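You operate a simulated robot arm through the tools that you are given. There is no shell and no other tool.

You run a simulated robot arm. Do the job below in one go: nothing can be reset, and whatever is moved stays where it is left.

JOB
When the needle is in the green, switch the cabinet off and move the gauge bottle to the white crate.
Fine: switch off before opening; door shut again. Set down upright: gauge bottle.
Where things are to end (x, y in the base frame): gauge bottle within 0.02 m of [0.84, 0.73].

Only the result counts: the job must be done as asked and must still hold three seconds after the hand-in. Knocking over, shifting, dropping, spilling or breaking anything else fails it.

ROBOT AND FRAMES
A 7-joint arm with a two-finger parallel gripper, fixed in place. Base frame: the origin is at the foot of the arm, x ahead of it, y to its left, z up; the work surface is at about z = 0.88. Units: m, degrees, N and s.
Its first joint turns from -166.0 to 166.0 degrees. Payload 4.4 kg.
Tool frame: the origin (TCP) lies between the finger pads and is the grasp point; the fingertips stand 0.023 m ahead of it; z points along the fingers, y is the line along which they close. Largest opening 0.094 m; finger width 0.038, thickness 0.01; the body of the gripper, 0.054 by 0.096 m, starts 0.039 m behind the TCP.
Orientation is that of the tool frame in the base frame, as a unit quaternion [x, y, z, w]. With the fingers straight down and closing along the base's y, the tool's x points along the base's -x, its y along +y and its z along -z.

CONTROLS
- The arm moves only by the tool drive_tool. Its arguments are lists of equal length, an entry for each row: "xyz": the shift along the tool's x, y, z in units of 500 mm (1.0 is 500 mm), a list of three; "turn": the turn, a rotation vector about the tool's x, y, z in units of 90 degrees (1.0 is 90 degrees), a list of three; "gripper": the gripper command, from -1 (fully open) to 1 (shut), values between in proportion. In form: {"xyz": [[tx, ty, tz], ...], "turn": [[wx, wy, wz], ...], "gripper": [gripper, ...]}. A call has 1 to 20 rows; each row is the pose to reach, as a shift and turn from the pose commanded when the call began, along the tool's axes at that moment. A call with a number of a shift or a turn outside -1 to 1 is refused whole. A row lasts 0.2 s, in which the tool goes at most 0.05 m and 8.6 degrees; a call with a longer step from one row to the next is refused whole, and so is a gripper value outside its range. Where a pose cannot be reached the arm comes as near as it can. A force on the tool above 40 N (or 10 N above the force at the start of the call, whichever is more), or a blocked arm, ends the call early, and 0.2 s more pass. Each finger travels about 0.072 m/s and halts on what it meets, pressing with about 30 N; the grip force reading is that of the motor and also rises with nothing between the fingers. The clock runs only during rows and for 0.2 s after the last one: add rows that repeat a pose to give the fingers time. It gives the time, the measured TCP pose, the force on the tool (base axes), the opening and the grip force at its end, in the units of the frame above (readings bear some noise), with the torque about the TCP (base axes, N m) and any sound that the robot's microphone picked up.
- Cameras (640 x 400 px; columns grow to the right, rows downward): "scene" is fixed at [0.0506, 0.5012, 1.5602]; the picture's right is [-0.20, -0.98, 0.00], its down [-0.34, 0.07, -0.94] and it looks along [0.92, -0.19, -0.35] (base axes); focal length 332 px, centre (320, 200). "wrist" rides on the gripper at [0.086, 0.016, -0.074] in the tool frame; the picture's right is [-0.18, 0.98, 0.00], its down [-0.58, -0.11, -0.81] and it looks along [-0.79, -0.15, 0.59] (tool axes); focal length 243 px, centre (320, 200). There is no depth. A picture from a camera that has moved, and an enlarged one, comes with that camera's place and axes in the base frame and with its lens.
- get_image(camera): a new picture of that camera. No time passes.
- inspect(camera, box): a new picture of the part [left, top, right, bottom] of that camera's present view, enlarged. No time passes.
- hand_in(): hands the job in; it is judged then, once.

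Nothing tells you positions but the pictures and the camera data. Unless the task says otherwise, let go and move clear before handing in.

The tools are called by a JSON object that holds its "method" and its "body". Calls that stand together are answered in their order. drive_tool: Moves the arm, as the interface text tells. Its arguments: {"type":"object","properties":{"xyz":{"type":"array","items":{"type":"array","items":{"type":"number"}}},"turn":{"type":"array","items":{"type":"array","items":{"type":"number"}}},"gripper":{"type":"array","items":{"type":"number"}}},"required":["xyz","turn","gripper"]} The other tools are called the same way: get_image (camera) takes a picture; inspect (camera, box) takes an enlarged picture of a part of a camera's view; hand_in () hands the job in.

At the start:

```text
t: 0.0
position: [0.7172, -0.1246, 1.4439]
tcp_rot: [-0.001, 1.0, -0.001, 0.0]
ft_force: [0.1, 0.6, 0.0]
torque: [-0.01, 0.0, 0.0]
finger_gap: 0.0938
finger_force: 0.1
```

scene: 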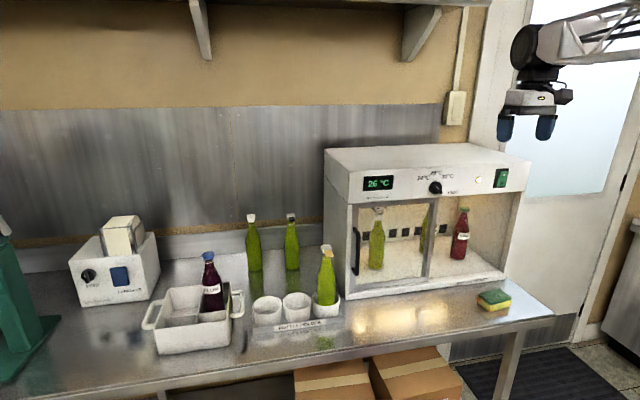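
wrist: 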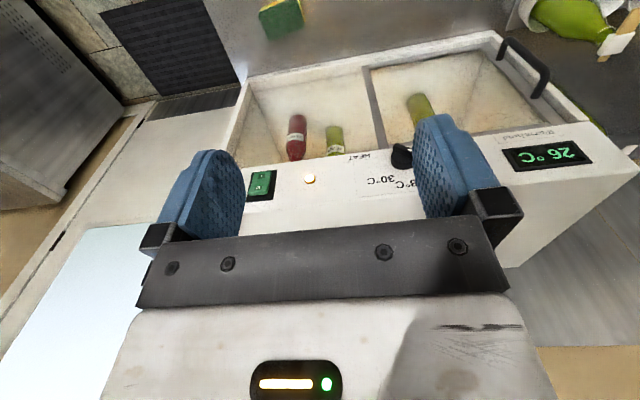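

I see a heated cabinet with bottles in it, a white crate on the left of the bench and some bottles and cups. I'll look closer at the cabinet, the bottles and the crate before moving.

{"method": "inspect", "body": {"camera": "scene", "box": [320, 140, 540, 310]}}

{"method": "inspect", "body": {"camera": "scene", "box": [130, 200, 350, 360]}}

{"method": "inspect", "body": {"camera": "scene", "box": [340, 160, 430, 220]}}

{"method": "inspect", "body": {"camera": "scene", "box": [410, 160, 530, 220]}}

```text
2.35 times, centred on (430, 225) of scene
camera zoom: at [0.0506, 0.5012, 1.5602], right [-0.2, -0.98, 0.0], down [-0.34, 0.07, -0.94], along [0.92, -0.19, -0.35], focal length 781 px, centre (61, 141)
```

zoom: 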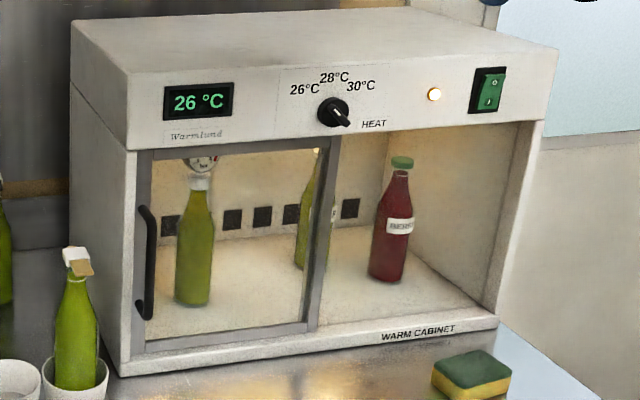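

```text
2.50 times, centred on (240, 280) of scene
camera zoom: at [0.0506, 0.5012, 1.5602], right [-0.2, -0.98, 0.0], down [-0.34, 0.07, -0.94], along [0.92, -0.19, -0.35], focal length 830 px, centre (520, 0)
```

zoom: 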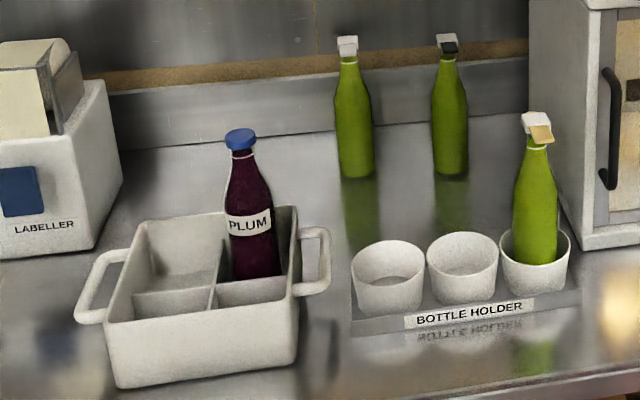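

```text
6.67 times, centred on (385, 190) of scene
camera zoom: at [0.0506, 0.5012, 1.5602], right [-0.2, -0.98, 0.0], down [-0.34, 0.07, -0.94], along [0.92, -0.19, -0.35], focal length 2214 px, centre (-113, 267)
```

zoom: 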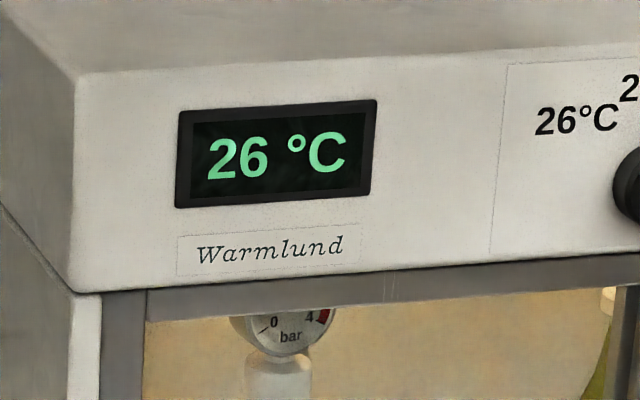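

```text
5.33 times, centred on (470, 190) of scene
camera zoom: at [0.0506, 0.5012, 1.5602], right [-0.2, -0.98, 0.0], down [-0.34, 0.07, -0.94], along [0.92, -0.19, -0.35], focal length 1771 px, centre (-480, 253)
```

zoom: 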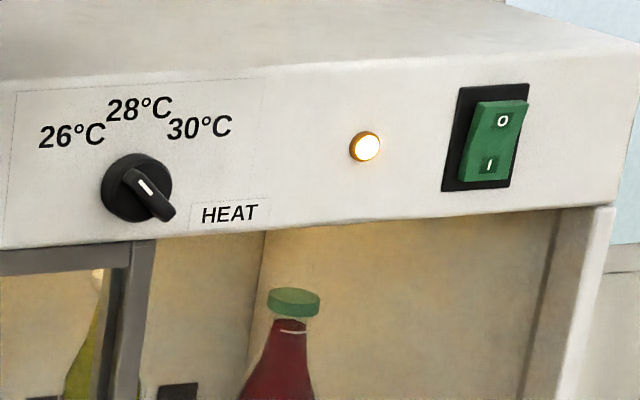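

The cabinet front looks to be at about x = 0.914, with the rocker switch near y = -0.26, z = 1.26. The gauge bottle stands behind the glass door near (1.04, 0.09), and the scene camera can't see the needle. I'll lower and tilt the tool so the wrist camera looks level at the gauge.

{"method": "drive_tool", "body": {"xyz": [[0.029, 0.044, 0.076], [0.058, 0.0875, 0.152], [0.088, 0.131, 0.228], [0.117, 0.175, 0.304], [0.146, 0.219, 0.38], [0.175, 0.2625, 0.456], [0.205, 0.306, 0.532], [0.234, 0.35, 0.608]], "turn": [[0, -0.049, 0], [0, -0.097, 0], [0, -0.146, 0], [0, -0.194, 0], [0, -0.243, 0], [0, -0.292, 0], [0, -0.34, 0], [0, -0.389, 0]], "gripper": [-1, -1, -1, -1, -1, -1, -1, -1]}}

{"method": "get_image", "body": {"camera": "wrist"}}

{"method": "get_image", "body": {"camera": "scene"}}

```text
t: 1.8
position: [0.5974, 0.0518, 1.1378]
tcp_rot: [0.0, 0.953, 0.0, 0.302]
ft_force: [-1.1, 0.2, 0.9]
torque: [0.0, -0.03, -0.02]
finger_gap: 0.094
finger_force: 0.1
```

```text
taken
camera wrist: at [0.4854, 0.0663, 1.1491], right [0.15, 0.98, 0.11], down [0.01, -0.11, 0.99], along [0.99, -0.15, -0.03], focal length 243 px, centre (320, 200)
```

wrist: 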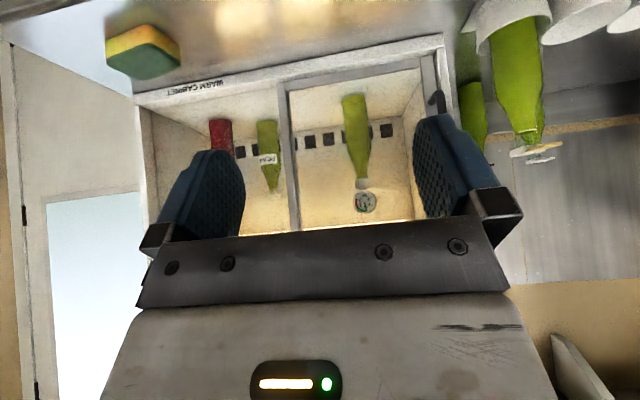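

```text
taken
```

scene: 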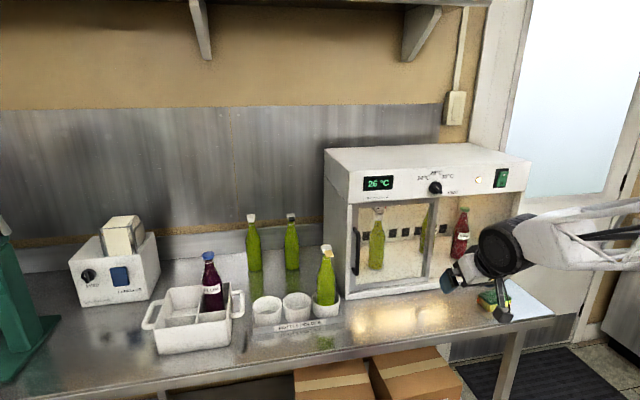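

The gauge is now visible through the door glass, upside down in the wrist view, between the fingers. I'll enlarge it to read the needle and take a closer look at the door.

{"method": "inspect", "body": {"camera": "wrist", "box": [345, 185, 385, 220]}}

{"method": "inspect", "body": {"camera": "wrist", "box": [130, 30, 470, 240]}}

```text
11.43 times, centred on (365, 202) of wrist
camera zoom: at [0.4854, 0.0663, 1.1491], right [0.15, 0.98, 0.11], down [0.01, -0.11, 0.99], along [0.99, -0.15, -0.03], focal length 2773 px, centre (-194, 171)
```

zoom: 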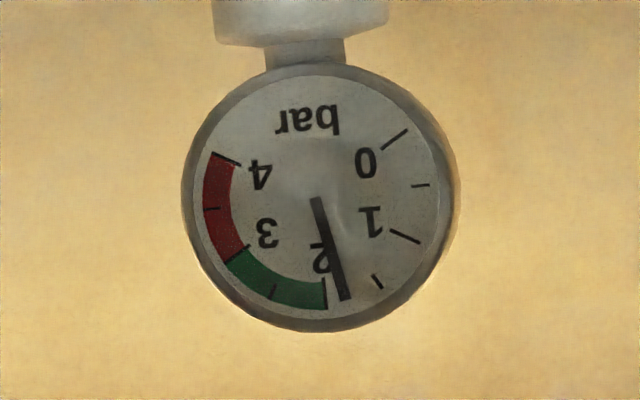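

```text
1.88 times, centred on (300, 135) of wrist
camera zoom: at [0.4854, 0.0663, 1.1491], right [0.15, 0.98, 0.11], down [0.01, -0.11, 0.99], along [0.99, -0.15, -0.03], focal length 457 px, centre (358, 322)
```

zoom: 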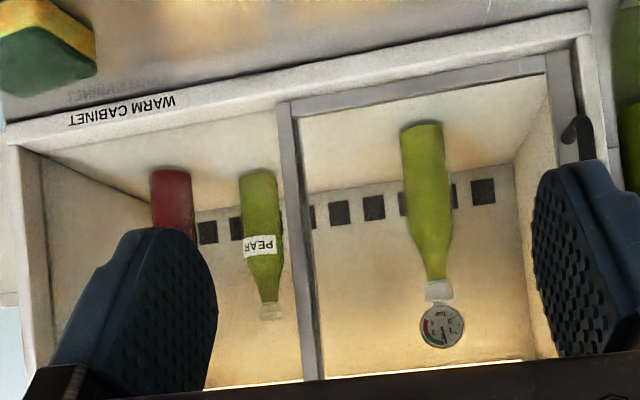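

The green band runs from 2 to 3 bar and the needle is just below 2 and probably rising. Before choosing how to open the door I'll check how it is hung, looking at its stiles, rails and handle.

{"method": "inspect", "body": {"camera": "wrist", "box": [255, 60, 335, 110]}}

{"method": "inspect", "body": {"camera": "wrist", "box": [390, 30, 470, 110]}}

{"method": "inspect", "body": {"camera": "scene", "box": [400, 190, 450, 290]}}

{"method": "inspect", "body": {"camera": "scene", "box": [335, 190, 385, 305]}}

{"method": "inspect", "body": {"camera": "scene", "box": [340, 260, 510, 310]}}

```text
8.00 times, centred on (295, 85) of wrist
camera zoom: at [0.4854, 0.0663, 1.1491], right [0.15, 0.98, 0.11], down [0.01, -0.11, 0.99], along [0.99, -0.15, -0.03], focal length 1941 px, centre (520, 1120)
```

zoom: 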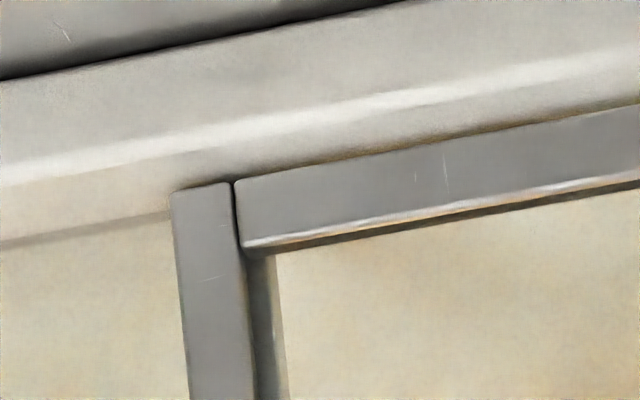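

```text
5.00 times, centred on (430, 70) of wrist
camera zoom: at [0.4854, 0.0663, 1.1491], right [0.15, 0.98, 0.11], down [0.01, -0.11, 0.99], along [0.99, -0.15, -0.03], focal length 1213 px, centre (-230, 850)
```

zoom: 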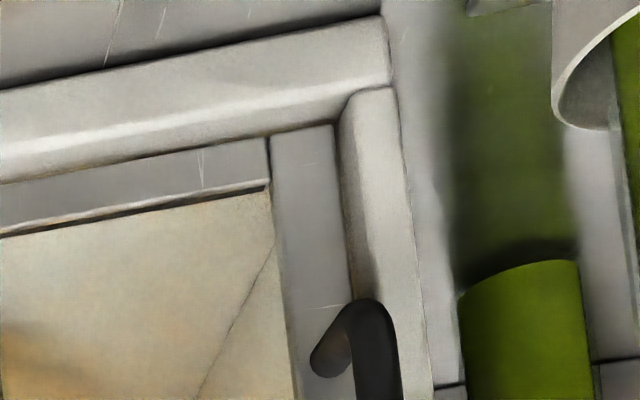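

```text
4.00 times, centred on (425, 240) of scene
camera zoom: at [0.0506, 0.5012, 1.5602], right [-0.2, -0.98, 0.0], down [-0.34, 0.07, -0.94], along [0.92, -0.19, -0.35], focal length 1328 px, centre (-100, 40)
```

zoom: 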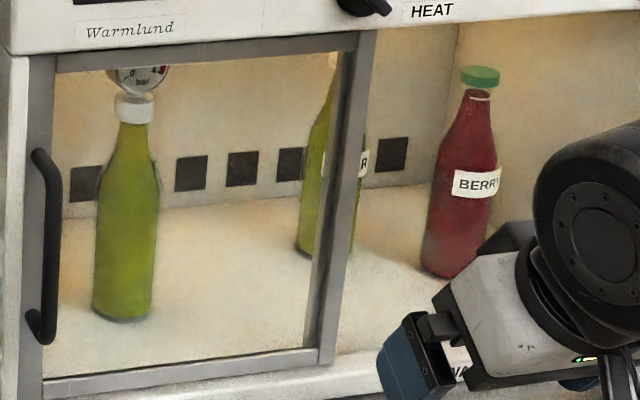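

```text
3.48 times, centred on (360, 248) of scene
camera zoom: at [0.0506, 0.5012, 1.5602], right [-0.2, -0.98, 0.0], down [-0.34, 0.07, -0.94], along [0.92, -0.19, -0.35], focal length 1155 px, centre (181, 35)
```

zoom: 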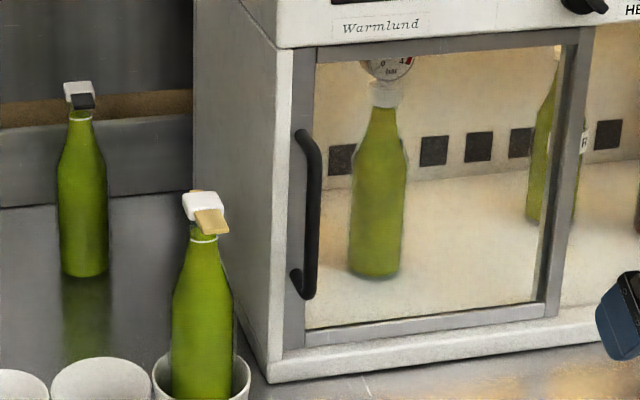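

```text
3.76 times, centred on (425, 285) of scene
camera zoom: at [0.0506, 0.5012, 1.5602], right [-0.2, -0.98, 0.0], down [-0.34, 0.07, -0.94], along [0.92, -0.19, -0.35], focal length 1250 px, centre (-75, -120)
```

zoom: 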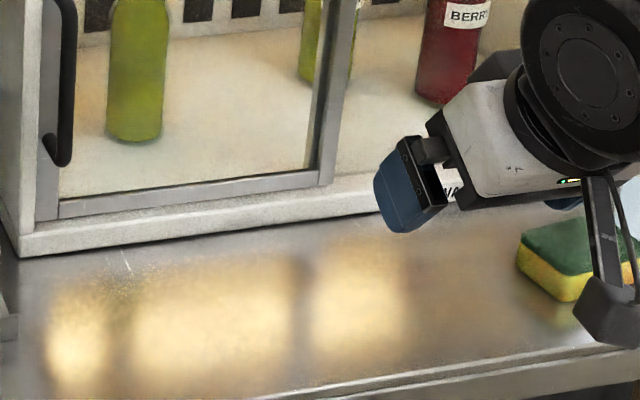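

The door is a framed glass panel over the left half, with an upright handle on its left stile. The needle is just short of green, so I'll close the fingers and move to a staging pose near the switch that still sees the gauge, then read it again to measure its rate.

{"method": "drive_tool", "body": {"xyz": [[-0.038, -0.077, 0.0056], [-0.076, -0.154, 0.0111], [-0.114, -0.231, 0.0167], [-0.151, -0.309, 0.0223], [-0.189, -0.386, 0.0279], [-0.227, -0.463, 0.0334], [-0.265, -0.54, 0.039]], "turn": [[0, -0.016, 0], [0, -0.032, 0], [0, -0.048, 0], [0, -0.063, 0], [0, -0.079, 0], [0, -0.095, 0], [0, -0.111, 0]], "gripper": [1, 1, 1, 1, 1, 1, 1]}}

{"method": "get_image", "body": {"camera": "wrist"}}

{"method": "get_image", "body": {"camera": "scene"}}

```text
t: 3.4
position: [0.7201, -0.2169, 1.1981]
tcp_rot: [0.001, 0.924, -0.001, 0.383]
ft_force: [-0.6, 0.3, -0.3]
torque: [-0.01, 0.0, -0.02]
finger_gap: 0.0001
finger_force: 30.3
```

```text
taken
camera wrist: at [0.6055, -0.2016, 1.1898], right [0.13, 0.98, 0.13], down [-0.16, -0.11, 0.98], along [0.98, -0.15, 0.14], focal length 243 px, centre (320, 200)
```

wrist: 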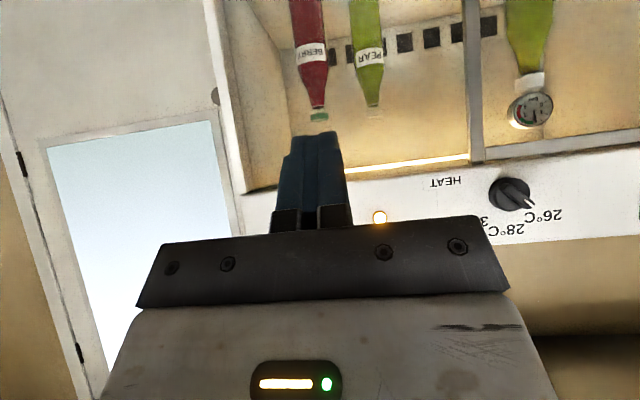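

```text
taken
```

scene: 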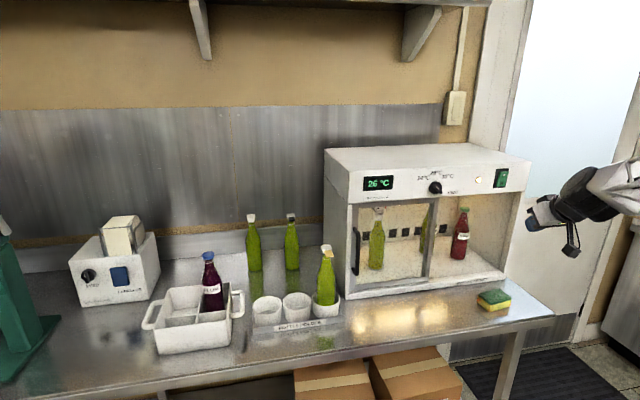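

{"method": "inspect", "body": {"camera": "wrist", "box": [505, 85, 560, 135]}}

{"method": "inspect", "body": {"camera": "wrist", "box": [350, 150, 580, 250]}}

{"method": "inspect", "body": {"camera": "scene", "box": [340, 160, 430, 220]}}

```text
8.00 times, centred on (532, 110) of wrist
camera zoom: at [0.6055, -0.2016, 1.1898], right [0.13, 0.98, 0.13], down [-0.16, -0.11, 0.98], along [0.98, -0.15, 0.14], focal length 1941 px, centre (-1380, 920)
```

zoom: 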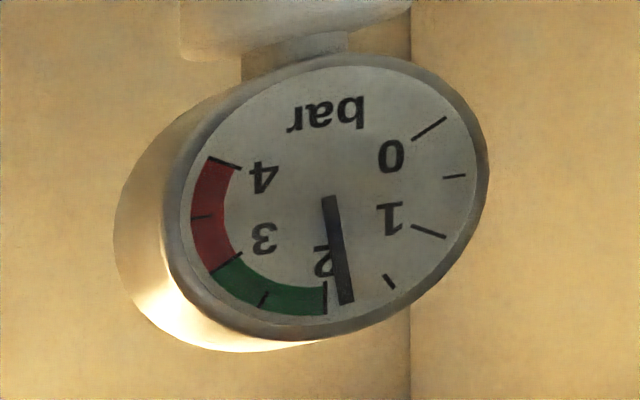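

```text
2.78 times, centred on (465, 200) of wrist
camera zoom: at [0.6055, -0.2016, 1.1898], right [0.13, 0.98, 0.13], down [-0.16, -0.11, 0.98], along [0.98, -0.15, 0.14], focal length 675 px, centre (-84, 200)
```

zoom: 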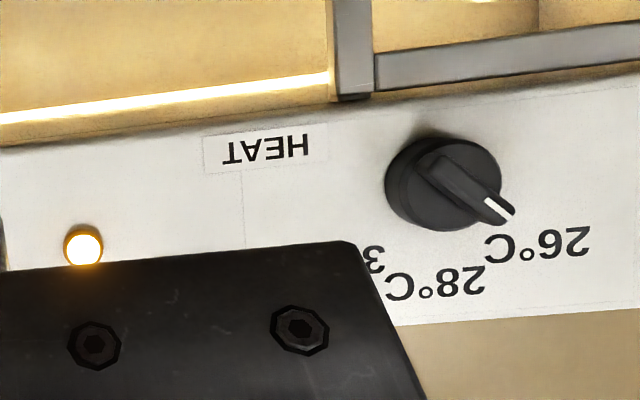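

```text
6.67 times, centred on (385, 190) of scene
camera zoom: at [0.0506, 0.5012, 1.5602], right [-0.2, -0.98, 0.0], down [-0.34, 0.07, -0.94], along [0.92, -0.19, -0.35], focal length 2214 px, centre (-113, 267)
```

zoom: 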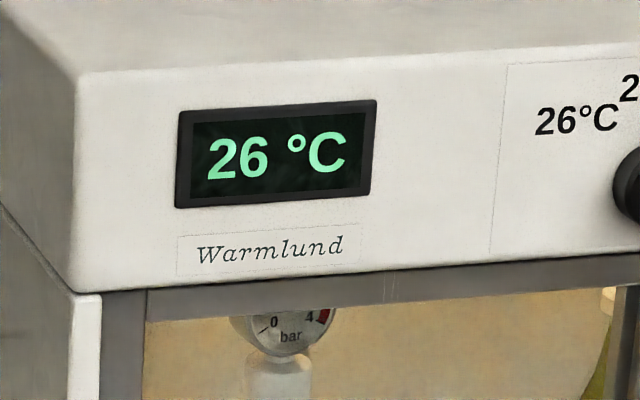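

The heat knob points at 26 °C and the display reads 26 °C. The needle has barely moved in 1.6 s and sits at about 1.85 bar. I'll hold still for a few seconds and read it again to see whether it is rising.

{"method": "drive_tool", "body": {"xyz": [[0, 0, 0], [0, 0, 0], [0, 0, 0], [0, 0, 0], [0, 0, 0], [0, 0, 0], [0, 0, 0], [0, 0, 0], [0, 0, 0], [0, 0, 0], [0, 0, 0], [0, 0, 0], [0, 0, 0], [0, 0, 0], [0, 0, 0]], "turn": [[0, 0, 0], [0, 0, 0], [0, 0, 0], [0, 0, 0], [0, 0, 0], [0, 0, 0], [0, 0, 0], [0, 0, 0], [0, 0, 0], [0, 0, 0], [0, 0, 0], [0, 0, 0], [0, 0, 0], [0, 0, 0], [0, 0, 0]], "gripper": [1, 1, 1, 1, 1, 1, 1, 1, 1, 1, 1, 1, 1, 1, 1]}}

{"method": "inspect", "body": {"camera": "wrist", "box": [505, 85, 560, 135]}}

{"method": "inspect", "body": {"camera": "scene", "box": [340, 160, 520, 220]}}

```text
t: 6.6
position: [0.7184, -0.2156, 1.1984]
tcp_rot: [-0.001, 0.924, 0.001, 0.383]
ft_force: [-0.3, 0.1, 0.1]
torque: [0.01, 0.02, 0.01]
finger_gap: 0.0
finger_force: 30.4
```

```text
8.00 times, centred on (532, 110) of wrist
camera zoom: at [0.6052, -0.2012, 1.1894], right [0.13, 0.98, 0.13], down [-0.16, -0.11, 0.98], along [0.98, -0.15, 0.14], focal length 1941 px, centre (-1380, 920)
```

zoom: 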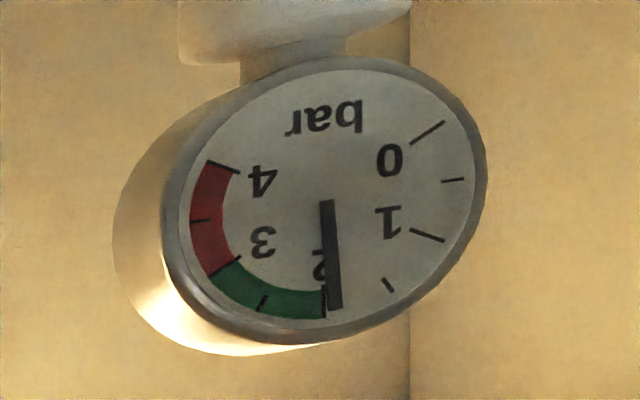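

```text
3.56 times, centred on (430, 190) of scene
camera zoom: at [0.0506, 0.5012, 1.5602], right [-0.2, -0.98, 0.0], down [-0.34, 0.07, -0.94], along [0.92, -0.19, -0.35], focal length 1181 px, centre (-71, 236)
```

zoom: 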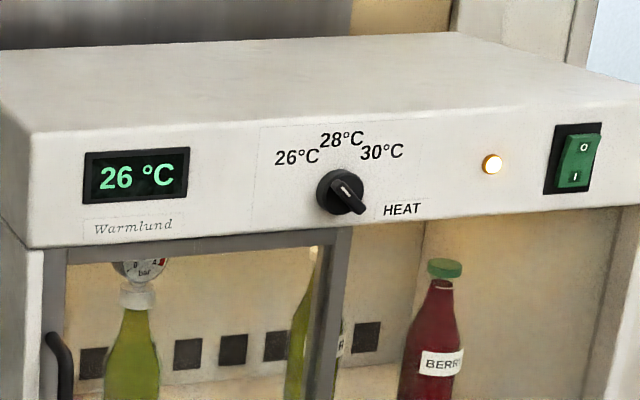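

The needle is rising slowly, roughly 0.03 bar/s, and is just under 2 bar. I'll wait in this staging pose until it is clearly inside the green.

{"method": "drive_tool", "body": {"xyz": [[0, 0, 0], [0, 0, 0], [0, 0, 0], [0, 0, 0], [0, 0, 0], [0, 0, 0], [0, 0, 0], [0, 0, 0], [0, 0, 0], [0, 0, 0], [0, 0, 0], [0, 0, 0], [0, 0, 0], [0, 0, 0], [0, 0, 0], [0, 0, 0], [0, 0, 0], [0, 0, 0], [0, 0, 0], [0, 0, 0]], "turn": [[0, 0, 0], [0, 0, 0], [0, 0, 0], [0, 0, 0], [0, 0, 0], [0, 0, 0], [0, 0, 0], [0, 0, 0], [0, 0, 0], [0, 0, 0], [0, 0, 0], [0, 0, 0], [0, 0, 0], [0, 0, 0], [0, 0, 0], [0, 0, 0], [0, 0, 0], [0, 0, 0], [0, 0, 0], [0, 0, 0]], "gripper": [1, 1, 1, 1, 1, 1, 1, 1, 1, 1, 1, 1, 1, 1, 1, 1, 1, 1, 1, 1]}}

{"method": "inspect", "body": {"camera": "wrist", "box": [505, 85, 560, 135]}}

```text
t: 10.8
position: [0.719, -0.2168, 1.1977]
tcp_rot: [0.0, 0.924, 0.0, 0.382]
ft_force: [-0.2, 0.3, -0.2]
torque: [0.01, 0.02, 0.01]
finger_gap: 0.0
finger_force: 29.6
```

```text
8.00 times, centred on (532, 110) of wrist
camera zoom: at [0.6052, -0.2012, 1.1894], right [0.13, 0.98, 0.13], down [-0.16, -0.11, 0.98], along [0.98, -0.15, 0.14], focal length 1941 px, centre (-1380, 920)
```

zoom: 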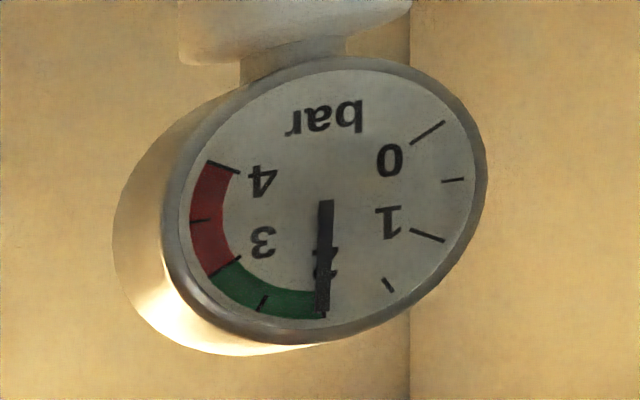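

The needle is right at the lower edge of the green at 2.0 bar. I'll wait a little longer so it is well inside, then check it once more before pressing.

{"method": "drive_tool", "body": {"xyz": [[0, 0, 0], [0, 0, 0], [0, 0, 0], [0, 0, 0], [0, 0, 0], [0, 0, 0], [0, 0, 0], [0, 0, 0], [0, 0, 0], [0, 0, 0], [0, 0, 0], [0, 0, 0], [0, 0, 0], [0, 0, 0], [0, 0, 0], [0, 0, 0], [0, 0, 0], [0, 0, 0], [0, 0, 0], [0, 0, 0]], "turn": [[0, 0, 0], [0, 0, 0], [0, 0, 0], [0, 0, 0], [0, 0, 0], [0, 0, 0], [0, 0, 0], [0, 0, 0], [0, 0, 0], [0, 0, 0], [0, 0, 0], [0, 0, 0], [0, 0, 0], [0, 0, 0], [0, 0, 0], [0, 0, 0], [0, 0, 0], [0, 0, 0], [0, 0, 0], [0, 0, 0]], "gripper": [1, 1, 1, 1, 1, 1, 1, 1, 1, 1, 1, 1, 1, 1, 1, 1, 1, 1, 1, 1]}}

{"method": "inspect", "body": {"camera": "wrist", "box": [505, 85, 560, 135]}}

```text
t: 15.0
position: [0.7188, -0.2174, 1.1971]
tcp_rot: [-0.001, 0.924, 0.0, 0.383]
ft_force: [0.0, -0.3, -0.7]
torque: [-0.01, 0.02, -0.04]
finger_gap: 0.0
finger_force: 30.4
```

```text
8.00 times, centred on (532, 110) of wrist
camera zoom: at [0.6053, -0.2012, 1.1894], right [0.13, 0.98, 0.13], down [-0.16, -0.11, 0.98], along [0.98, -0.15, 0.14], focal length 1941 px, centre (-1380, 920)
```

zoom: 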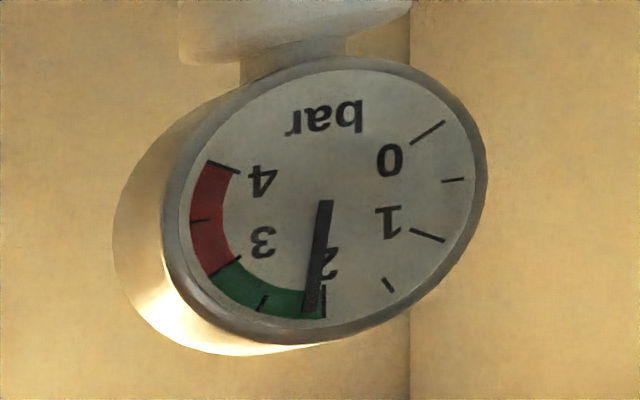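

The needle is clearly in the green at about 2.1 bar. I'll move the closed fingertips to just in front of the "O" half of the rocker.

{"method": "drive_tool", "body": {"xyz": [[-0.073, -0.0215, 0.022], [-0.146, -0.043, 0.0445], [-0.22, -0.0645, 0.067], [-0.293, -0.086, 0.089]], "turn": [[0, -0.042, 0], [0, -0.083, 0], [0, -0.125, 0], [0, -0.167, 0]], "gripper": [1, 1, 1, 1]}}

{"method": "get_image", "body": {"camera": "wrist"}}

{"method": "inspect", "body": {"camera": "scene", "box": [460, 150, 560, 220]}}

```text
t: 16.0
position: [0.8525, -0.2621, 1.27]
tcp_rot: [0.001, 0.866, -0.001, 0.5]
ft_force: [0.1, -0.9, -0.3]
torque: [-0.03, 0.0, 0.02]
finger_gap: 0.0
finger_force: 29.9
```

```text
taken
camera wrist: at [0.7463, -0.2451, 1.2318], right [0.09, 0.98, 0.16], down [-0.41, -0.11, 0.91], along [0.91, -0.15, 0.39], focal length 243 px, centre (320, 200)
```

wrist: 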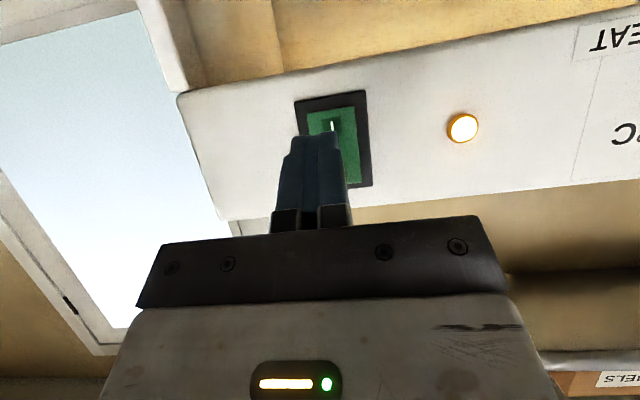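

```text
5.71 times, centred on (510, 185) of scene
camera zoom: at [0.0506, 0.5012, 1.5602], right [-0.2, -0.98, 0.0], down [-0.34, 0.07, -0.94], along [0.92, -0.19, -0.35], focal length 1897 px, centre (-766, 286)
```

zoom: 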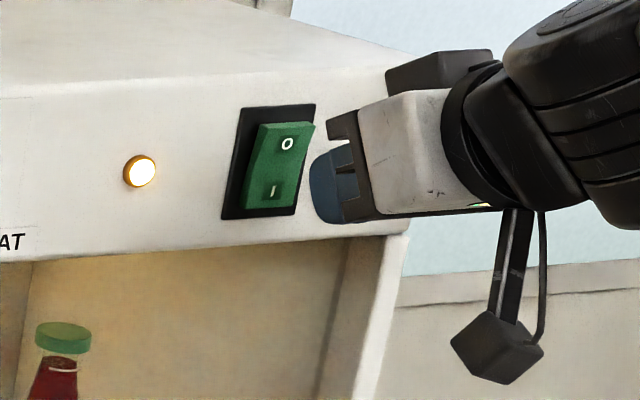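

The fingertips are about 3 cm in front of the rocker and slightly low. I'll raise them about 13 mm to the "O" end and push in slowly.

{"method": "drive_tool", "body": {"xyz": [[-0.0225, 0.002, -0.013], [-0.0285, 0.004, -0.0026], [-0.0345, 0.004, 0.0078], [-0.0405, 0.004, 0.0182], [-0.0465, 0.004, 0.0286], [-0.0525, 0.004, 0.039], [-0.0575, 0.004, 0.0477], [-0.0625, 0.004, 0.0563]], "turn": [[0, 0, 0], [0, 0, 0], [0, 0, 0], [0, 0, 0], [0, 0, 0], [0, 0, 0], [0, 0, 0], [0, 0, 0]], "gripper": [1, 1, 1, 1, 1, 1, 1, 1]}}

{"method": "inspect", "body": {"camera": "scene", "box": [460, 150, 560, 220]}}

{"method": "get_image", "body": {"camera": "scene"}}

```text
t: 17.2
position: [0.8745, -0.2587, 1.2846]
tcp_rot: [0.001, 0.866, 0.0, 0.501]
ft_force: [-40.0, 8.9, -1.5]
torque: [-0.23, -0.14, 0.24]
finger_gap: 0.0
finger_force: 29.9
stopped in row 6: the force on the tool passed its limit at 69 N (the readings are from after the stop); the commanded pose is now the measured one
```

```text
5.71 times, centred on (510, 185) of scene
camera zoom: at [0.0506, 0.5012, 1.5602], right [-0.2, -0.98, 0.0], down [-0.34, 0.07, -0.94], along [0.92, -0.19, -0.35], focal length 1897 px, centre (-766, 286)
```

zoom: 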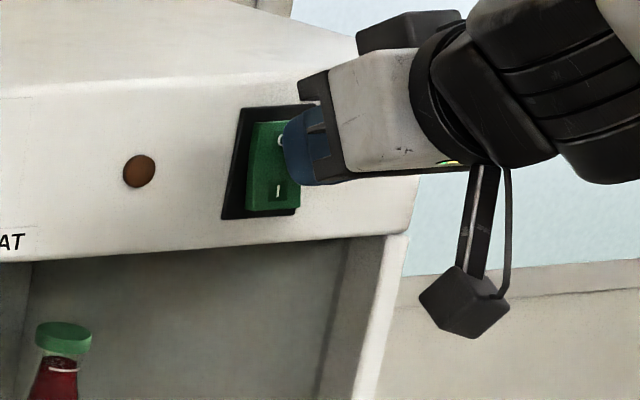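

```text
taken
```

scene: 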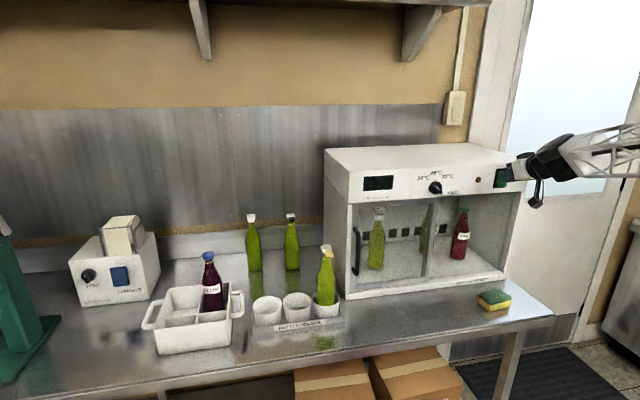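

The lamp and the display are dark, so the cabinet is off. I'll back the fingers away from the switch.

{"method": "drive_tool", "body": {"xyz": [[0.02, 0, -0.0347], [0.06, 0, -0.104], [0.1, 0, -0.1733], [0.14, 0, -0.2425]], "turn": [[0, 0, 0], [0, 0, 0], [0, 0, 0], [0, 0, 0]], "gripper": [1, 1, 1, 1]}}

{"method": "get_image", "body": {"camera": "wrist"}}

{"method": "inspect", "body": {"camera": "scene", "box": [320, 140, 540, 310]}}

```text
t: 18.2
position: [0.7369, -0.2579, 1.2819]
tcp_rot: [0.0, 0.867, 0.001, 0.499]
ft_force: [0.3, -0.6, -0.6]
torque: [-0.01, -0.02, 0.0]
finger_gap: 0.0003
finger_force: 29.6
```

```text
taken
camera wrist: at [0.6287, -0.2427, 1.2438], right [0.09, 0.98, 0.16], down [-0.41, -0.11, 0.91], along [0.91, -0.15, 0.39], focal length 243 px, centre (320, 200)
```

wrist: 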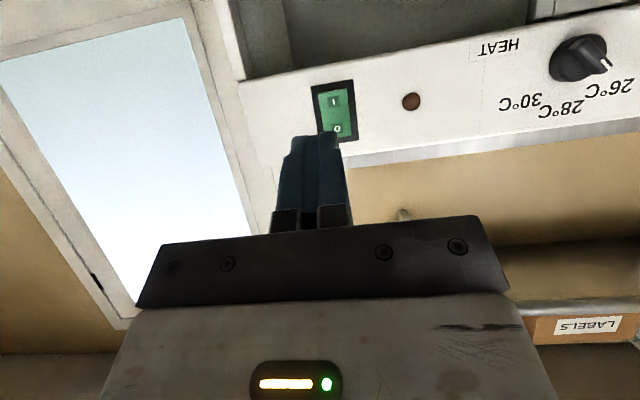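

```text
2.35 times, centred on (430, 225) of scene
camera zoom: at [0.0506, 0.5012, 1.5602], right [-0.2, -0.98, 0.0], down [-0.34, 0.07, -0.94], along [0.92, -0.19, -0.35], focal length 781 px, centre (61, 141)
```

zoom: 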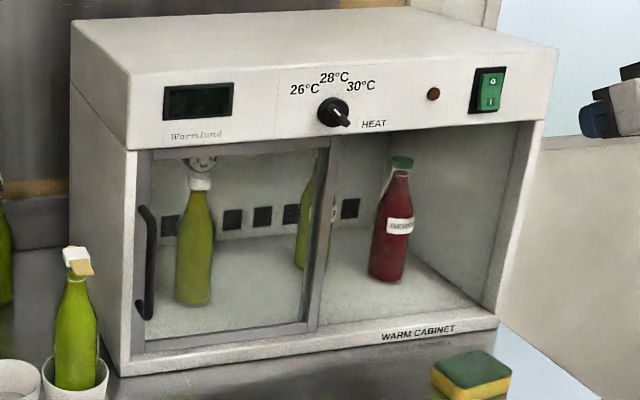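

The cabinet is off, with the switch at O, the lamp and display dark and the cabinet not displaced. Next I'll move in front of the door handle, estimated near (0.885, 0.212) and z 0.97–1.13, with the fingers part-open to study it closely.

{"method": "drive_tool", "body": {"xyz": [[0.032, 0.0855, 0.0254], [0.0639, 0.171, 0.0507], [0.0959, 0.2564, 0.0761], [0.1278, 0.3418, 0.1015], [0.1598, 0.4273, 0.1268], [0.1917, 0.5127, 0.1522], [0.2237, 0.5982, 0.1775], [0.2556, 0.6836, 0.2029], [0.2876, 0.7691, 0.2283], [0.3195, 0.8545, 0.2536], [0.3515, 0.94, 0.279]], "turn": [[0, 0, 0], [0, 0, 0], [0, 0, 0], [0, 0, 0], [0, 0, 0], [0, 0, 0], [0, 0, 0], [0, 0, 0], [0, 0, 0], [0, 0, 0], [0, 0, 0]], "gripper": [-0.06, -0.06, -0.06, -0.06, -0.06, -0.06, -0.06, -0.06, -0.06, -0.06, -0.06]}}

{"method": "get_image", "body": {"camera": "wrist"}}

{"method": "get_image", "body": {"camera": "scene"}}

```text
t: 20.6
position: [0.7707, 0.2117, 1.0613]
tcp_rot: [0.001, 0.866, 0.0, 0.5]
ft_force: [0.5, 0.0, 0.2]
torque: [0.0, 0.0, 0.02]
finger_gap: 0.0497
finger_force: 0.1
```

```text
taken
camera wrist: at [0.6622, 0.2282, 1.0235], right [0.09, 0.98, 0.16], down [-0.41, -0.11, 0.91], along [0.91, -0.15, 0.39], focal length 243 px, centre (320, 200)
```

wrist: 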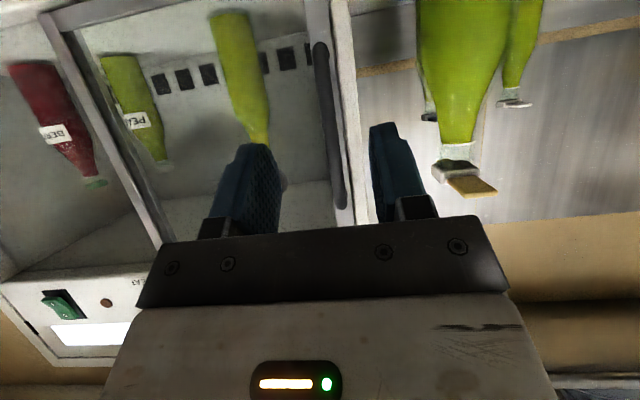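

```text
taken
```

scene: 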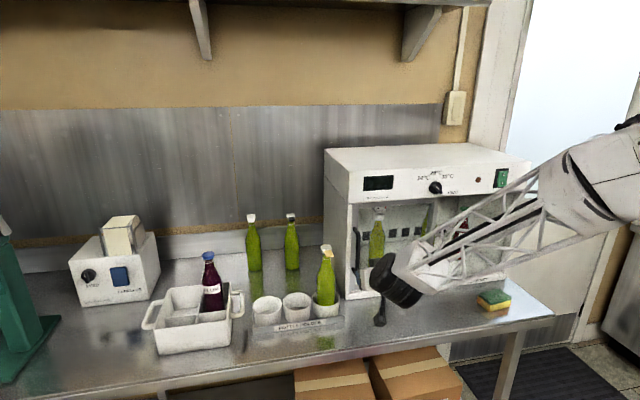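

The handle lies between the fingers in y at about 0.213. I'll zoom in on the door's frame details to decide whether it slides or swings.

{"method": "inspect", "body": {"camera": "wrist", "box": [280, 0, 380, 100]}}

{"method": "inspect", "body": {"camera": "wrist", "box": [0, 0, 180, 260]}}

{"method": "inspect", "body": {"camera": "wrist", "box": [260, 130, 400, 240]}}

{"method": "inspect", "body": {"camera": "scene", "box": [340, 185, 450, 240]}}

```text
4.00 times, centred on (330, 50) of wrist
camera zoom: at [0.6622, 0.2282, 1.0235], right [0.09, 0.98, 0.16], down [-0.41, -0.11, 0.91], along [0.91, -0.15, 0.39], focal length 970 px, centre (280, 800)
```

zoom: 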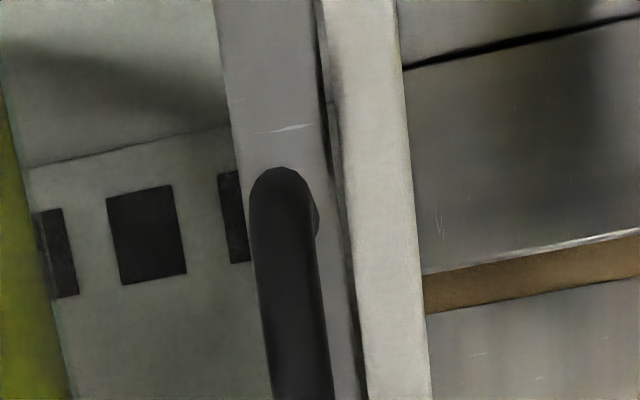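

```text
1.54 times, centred on (90, 130) of wrist
camera zoom: at [0.6622, 0.2282, 1.0235], right [0.09, 0.98, 0.16], down [-0.41, -0.11, 0.91], along [0.91, -0.15, 0.39], focal length 373 px, centre (674, 308)
```

zoom: 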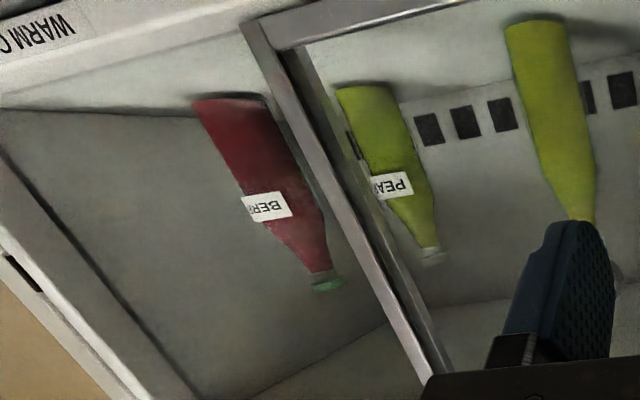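

```text
3.64 times, centred on (330, 185) of wrist
camera zoom: at [0.6622, 0.2282, 1.0235], right [0.09, 0.98, 0.16], down [-0.41, -0.11, 0.91], along [0.91, -0.15, 0.39], focal length 882 px, centre (284, 254)
```

zoom: 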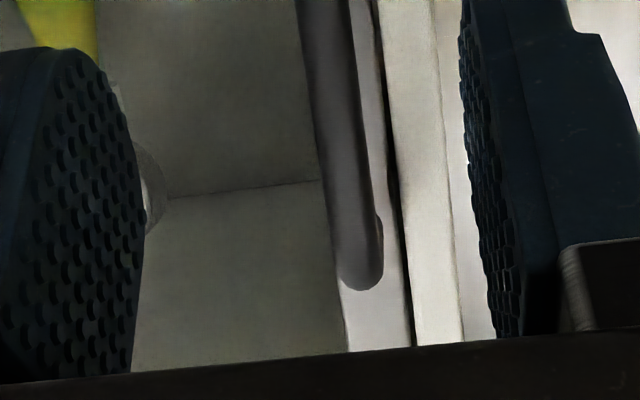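

```text
5.82 times, centred on (395, 212) of scene
camera zoom: at [0.0506, 0.5012, 1.5602], right [-0.2, -0.98, 0.0], down [-0.34, 0.07, -0.94], along [0.92, -0.19, -0.35], focal length 1932 px, centre (-116, 127)
```

zoom: 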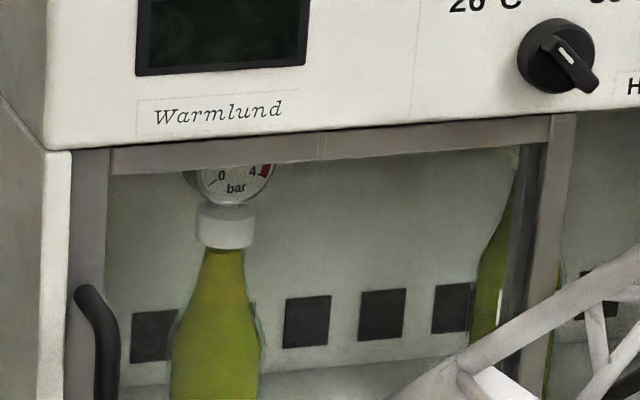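

{"method": "inspect", "body": {"camera": "wrist", "box": [30, 0, 90, 40]}}

{"method": "inspect", "body": {"camera": "wrist", "box": [110, 170, 180, 250]}}

{"method": "inspect", "body": {"camera": "scene", "box": [415, 190, 455, 215]}}

```text
10.00 times, centred on (60, 20) of wrist
camera zoom: at [0.6622, 0.2282, 1.0235], right [0.09, 0.98, 0.16], down [-0.41, -0.11, 0.91], along [0.91, -0.15, 0.39], focal length 2426 px, centre (2920, 2000)
```

zoom: 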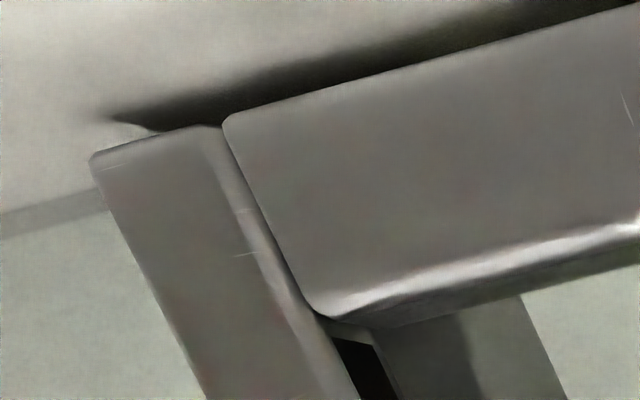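

```text
5.00 times, centred on (145, 210) of wrist
camera zoom: at [0.6622, 0.2282, 1.0235], right [0.09, 0.98, 0.16], down [-0.41, -0.11, 0.91], along [0.91, -0.15, 0.39], focal length 1213 px, centre (1195, 150)
```

zoom: 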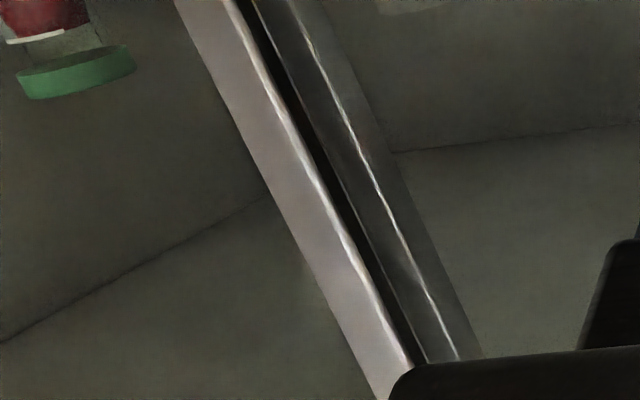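

```text
16.00 times, centred on (435, 202) of scene
camera zoom: at [0.0506, 0.5012, 1.5602], right [-0.2, -0.98, 0.0], down [-0.34, 0.07, -0.94], along [0.92, -0.19, -0.35], focal length 5313 px, centre (-1520, 160)
```

zoom: 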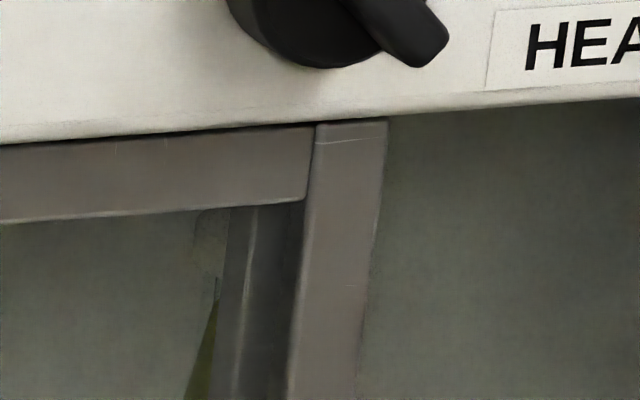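

Behind the door's right stile there is a separate post, and the handle is at the outer left, which suggests a door that slides right. I'll move the open fingers around the handle and check the alignment before closing.

{"method": "drive_tool", "body": {"xyz": [[-0.0197, 0.001, 0.039], [-0.0394, 0.002, 0.0779], [-0.0592, 0.0026, 0.1169], [-0.0789, 0.0026, 0.1558], [-0.0986, 0.0026, 0.1948]], "turn": [[0, 0, 0], [0, 0, 0], [0, 0, 0], [0, 0, 0], [0, 0, 0]], "gripper": [-0.06, -0.06, -0.06, -0.06, -0.06]}}

{"method": "get_image", "body": {"camera": "wrist"}}

{"method": "inspect", "body": {"camera": "scene", "box": [320, 190, 440, 320]}}

```text
t: 21.8
position: [0.8774, 0.2124, 1.0543]
tcp_rot: [0.0, 0.866, 0.0, 0.5]
ft_force: [0.6, 0.1, 0.1]
torque: [-0.02, 0.05, 0.0]
finger_gap: 0.05
finger_force: 0.1
```

```text
taken
camera wrist: at [0.7696, 0.2288, 1.0177], right [0.09, 0.98, 0.16], down [-0.41, -0.11, 0.91], along [0.91, -0.15, 0.39], focal length 243 px, centre (320, 200)
```

wrist: 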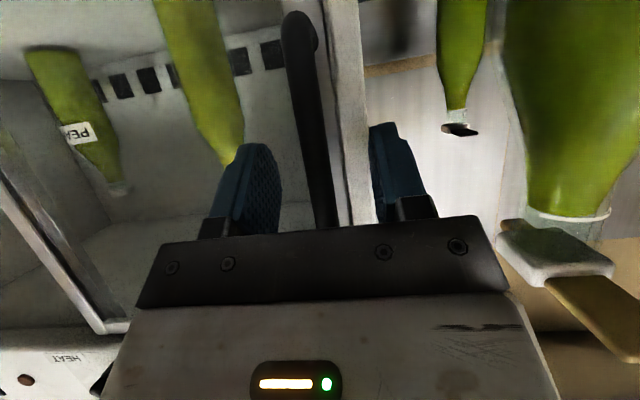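

```text
3.08 times, centred on (380, 255) of scene
camera zoom: at [0.0506, 0.5012, 1.5602], right [-0.2, -0.98, 0.0], down [-0.34, 0.07, -0.94], along [0.92, -0.19, -0.35], focal length 1022 px, centre (135, 31)
```

zoom: 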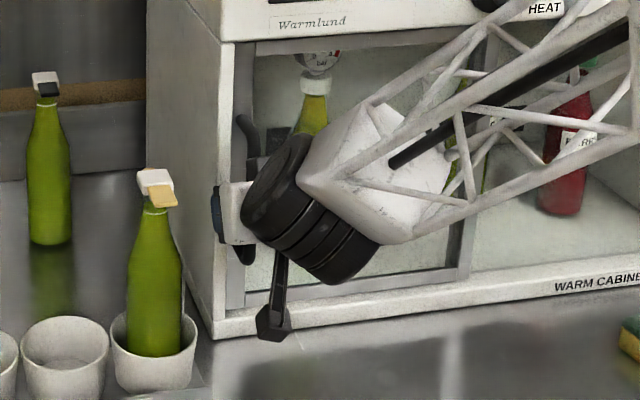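

The bar runs between the finger pads at y ≈ 0.213. I'll close on the handle.

{"method": "drive_tool", "body": {"xyz": [[0, 0, 0], [0, 0, 0], [0, 0, 0], [0, 0, 0]], "turn": [[0, 0, 0], [0, 0, 0], [0, 0, 0], [0, 0, 0]], "gripper": [1, 1, 1, 1]}}

{"method": "get_image", "body": {"camera": "wrist"}}

```text
t: 22.8
position: [0.8772, 0.2123, 1.0552]
tcp_rot: [0.001, 0.866, 0.0, 0.5]
ft_force: [5.9, -13.9, -0.7]
torque: [-0.28, 0.12, -0.11]
finger_gap: 0.0131
finger_force: 44.5
```

```text
taken
camera wrist: at [0.7696, 0.2281, 1.0176], right [0.09, 0.98, 0.16], down [-0.41, -0.11, 0.91], along [0.91, -0.15, 0.39], focal length 243 px, centre (320, 200)
```

wrist: 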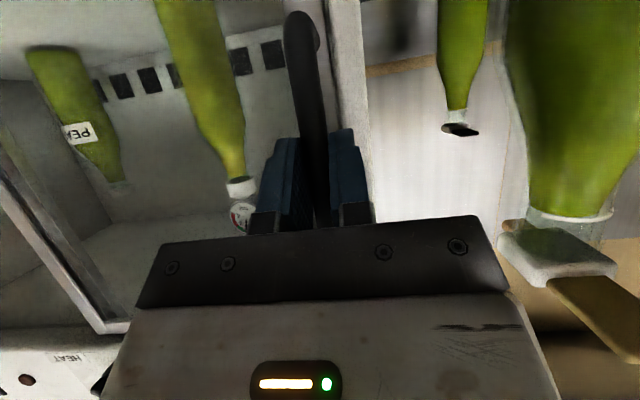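

I have the handle, with the gap at 13 mm. I'll test gently by moving 8 mm toward −y (sliding right) and watching the force.

{"method": "drive_tool", "body": {"xyz": [[0, -0.005, 0], [0, -0.01, 0], [0, -0.016, 0]], "turn": [[0, 0, 0], [0, 0, 0], [0, 0, 0]], "gripper": [1, 1, 1]}}

{"method": "get_image", "body": {"camera": "wrist"}}

```text
t: 23.6
position: [0.877, 0.2047, 1.055]
tcp_rot: [0.0, 0.866, 0.001, 0.499]
ft_force: [0.9, 0.9, -5.6]
torque: [-0.33, -1.12, -0.09]
finger_gap: 0.0129
finger_force: 44.6
```

```text
taken
camera wrist: at [0.7696, 0.2205, 1.0177], right [0.09, 0.98, 0.16], down [-0.41, -0.11, 0.91], along [0.91, -0.15, 0.39], focal length 243 px, centre (320, 200)
```

wrist: 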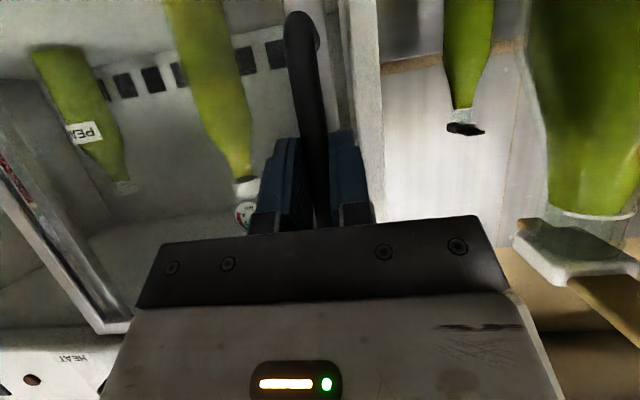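

The door slid right with almost no resistance, so it is a sliding door. I'll slide it about 0.24 m more to open it.

{"method": "drive_tool", "body": {"xyz": [[0, -0.02, 0], [0, -0.06, 0], [0, -0.11, 0], [0, -0.16, 0], [0, -0.21, 0], [0, -0.26, 0], [0, -0.31, 0], [0, -0.36, 0], [0, -0.41, 0], [0, -0.45, 0], [0, -0.475, 0], [0, -0.48, 0]], "turn": [[0, 0, 0], [0, 0, 0], [0, 0, 0], [0, 0, 0], [0, 0, 0], [0, 0, 0], [0, 0, 0], [0, 0, 0], [0, 0, 0], [0, 0, 0], [0, 0, 0], [0, 0, 0]], "gripper": [1, 1, 1, 1, 1, 1, 1, 1, 1, 1, 1, 1]}}

{"method": "get_image", "body": {"camera": "wrist"}}

{"method": "get_image", "body": {"camera": "scene"}}

```text
t: 26.2
position: [0.8783, -0.0354, 1.0557]
tcp_rot: [-0.001, 0.866, 0.001, 0.499]
ft_force: [33.1, 0.7, -17.6]
torque: [-0.21, 0.09, 0.0]
finger_gap: 0.0128
finger_force: 45.5
```

```text
taken
camera wrist: at [0.7716, -0.02, 1.0179], right [0.09, 0.98, 0.16], down [-0.41, -0.11, 0.91], along [0.91, -0.15, 0.39], focal length 243 px, centre (320, 200)
```

wrist: 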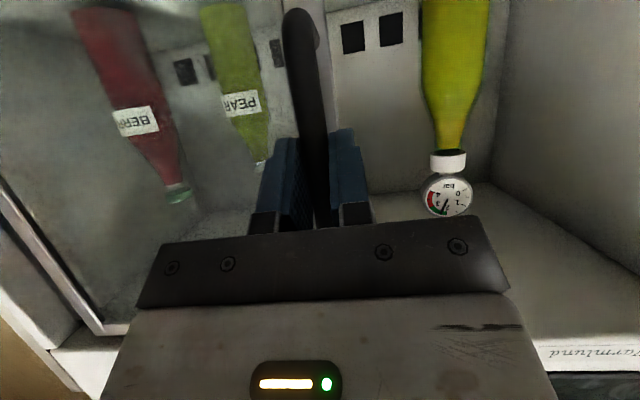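

```text
taken
```

scene: 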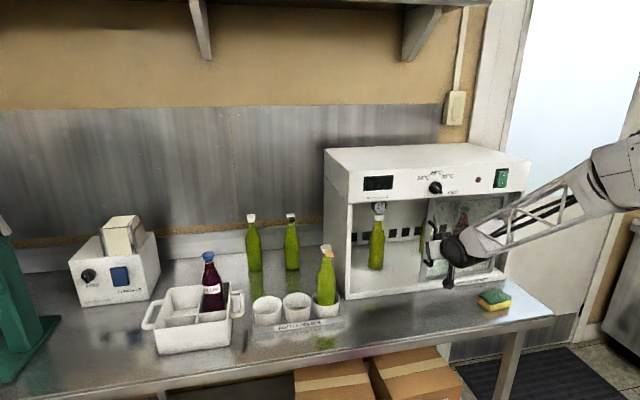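

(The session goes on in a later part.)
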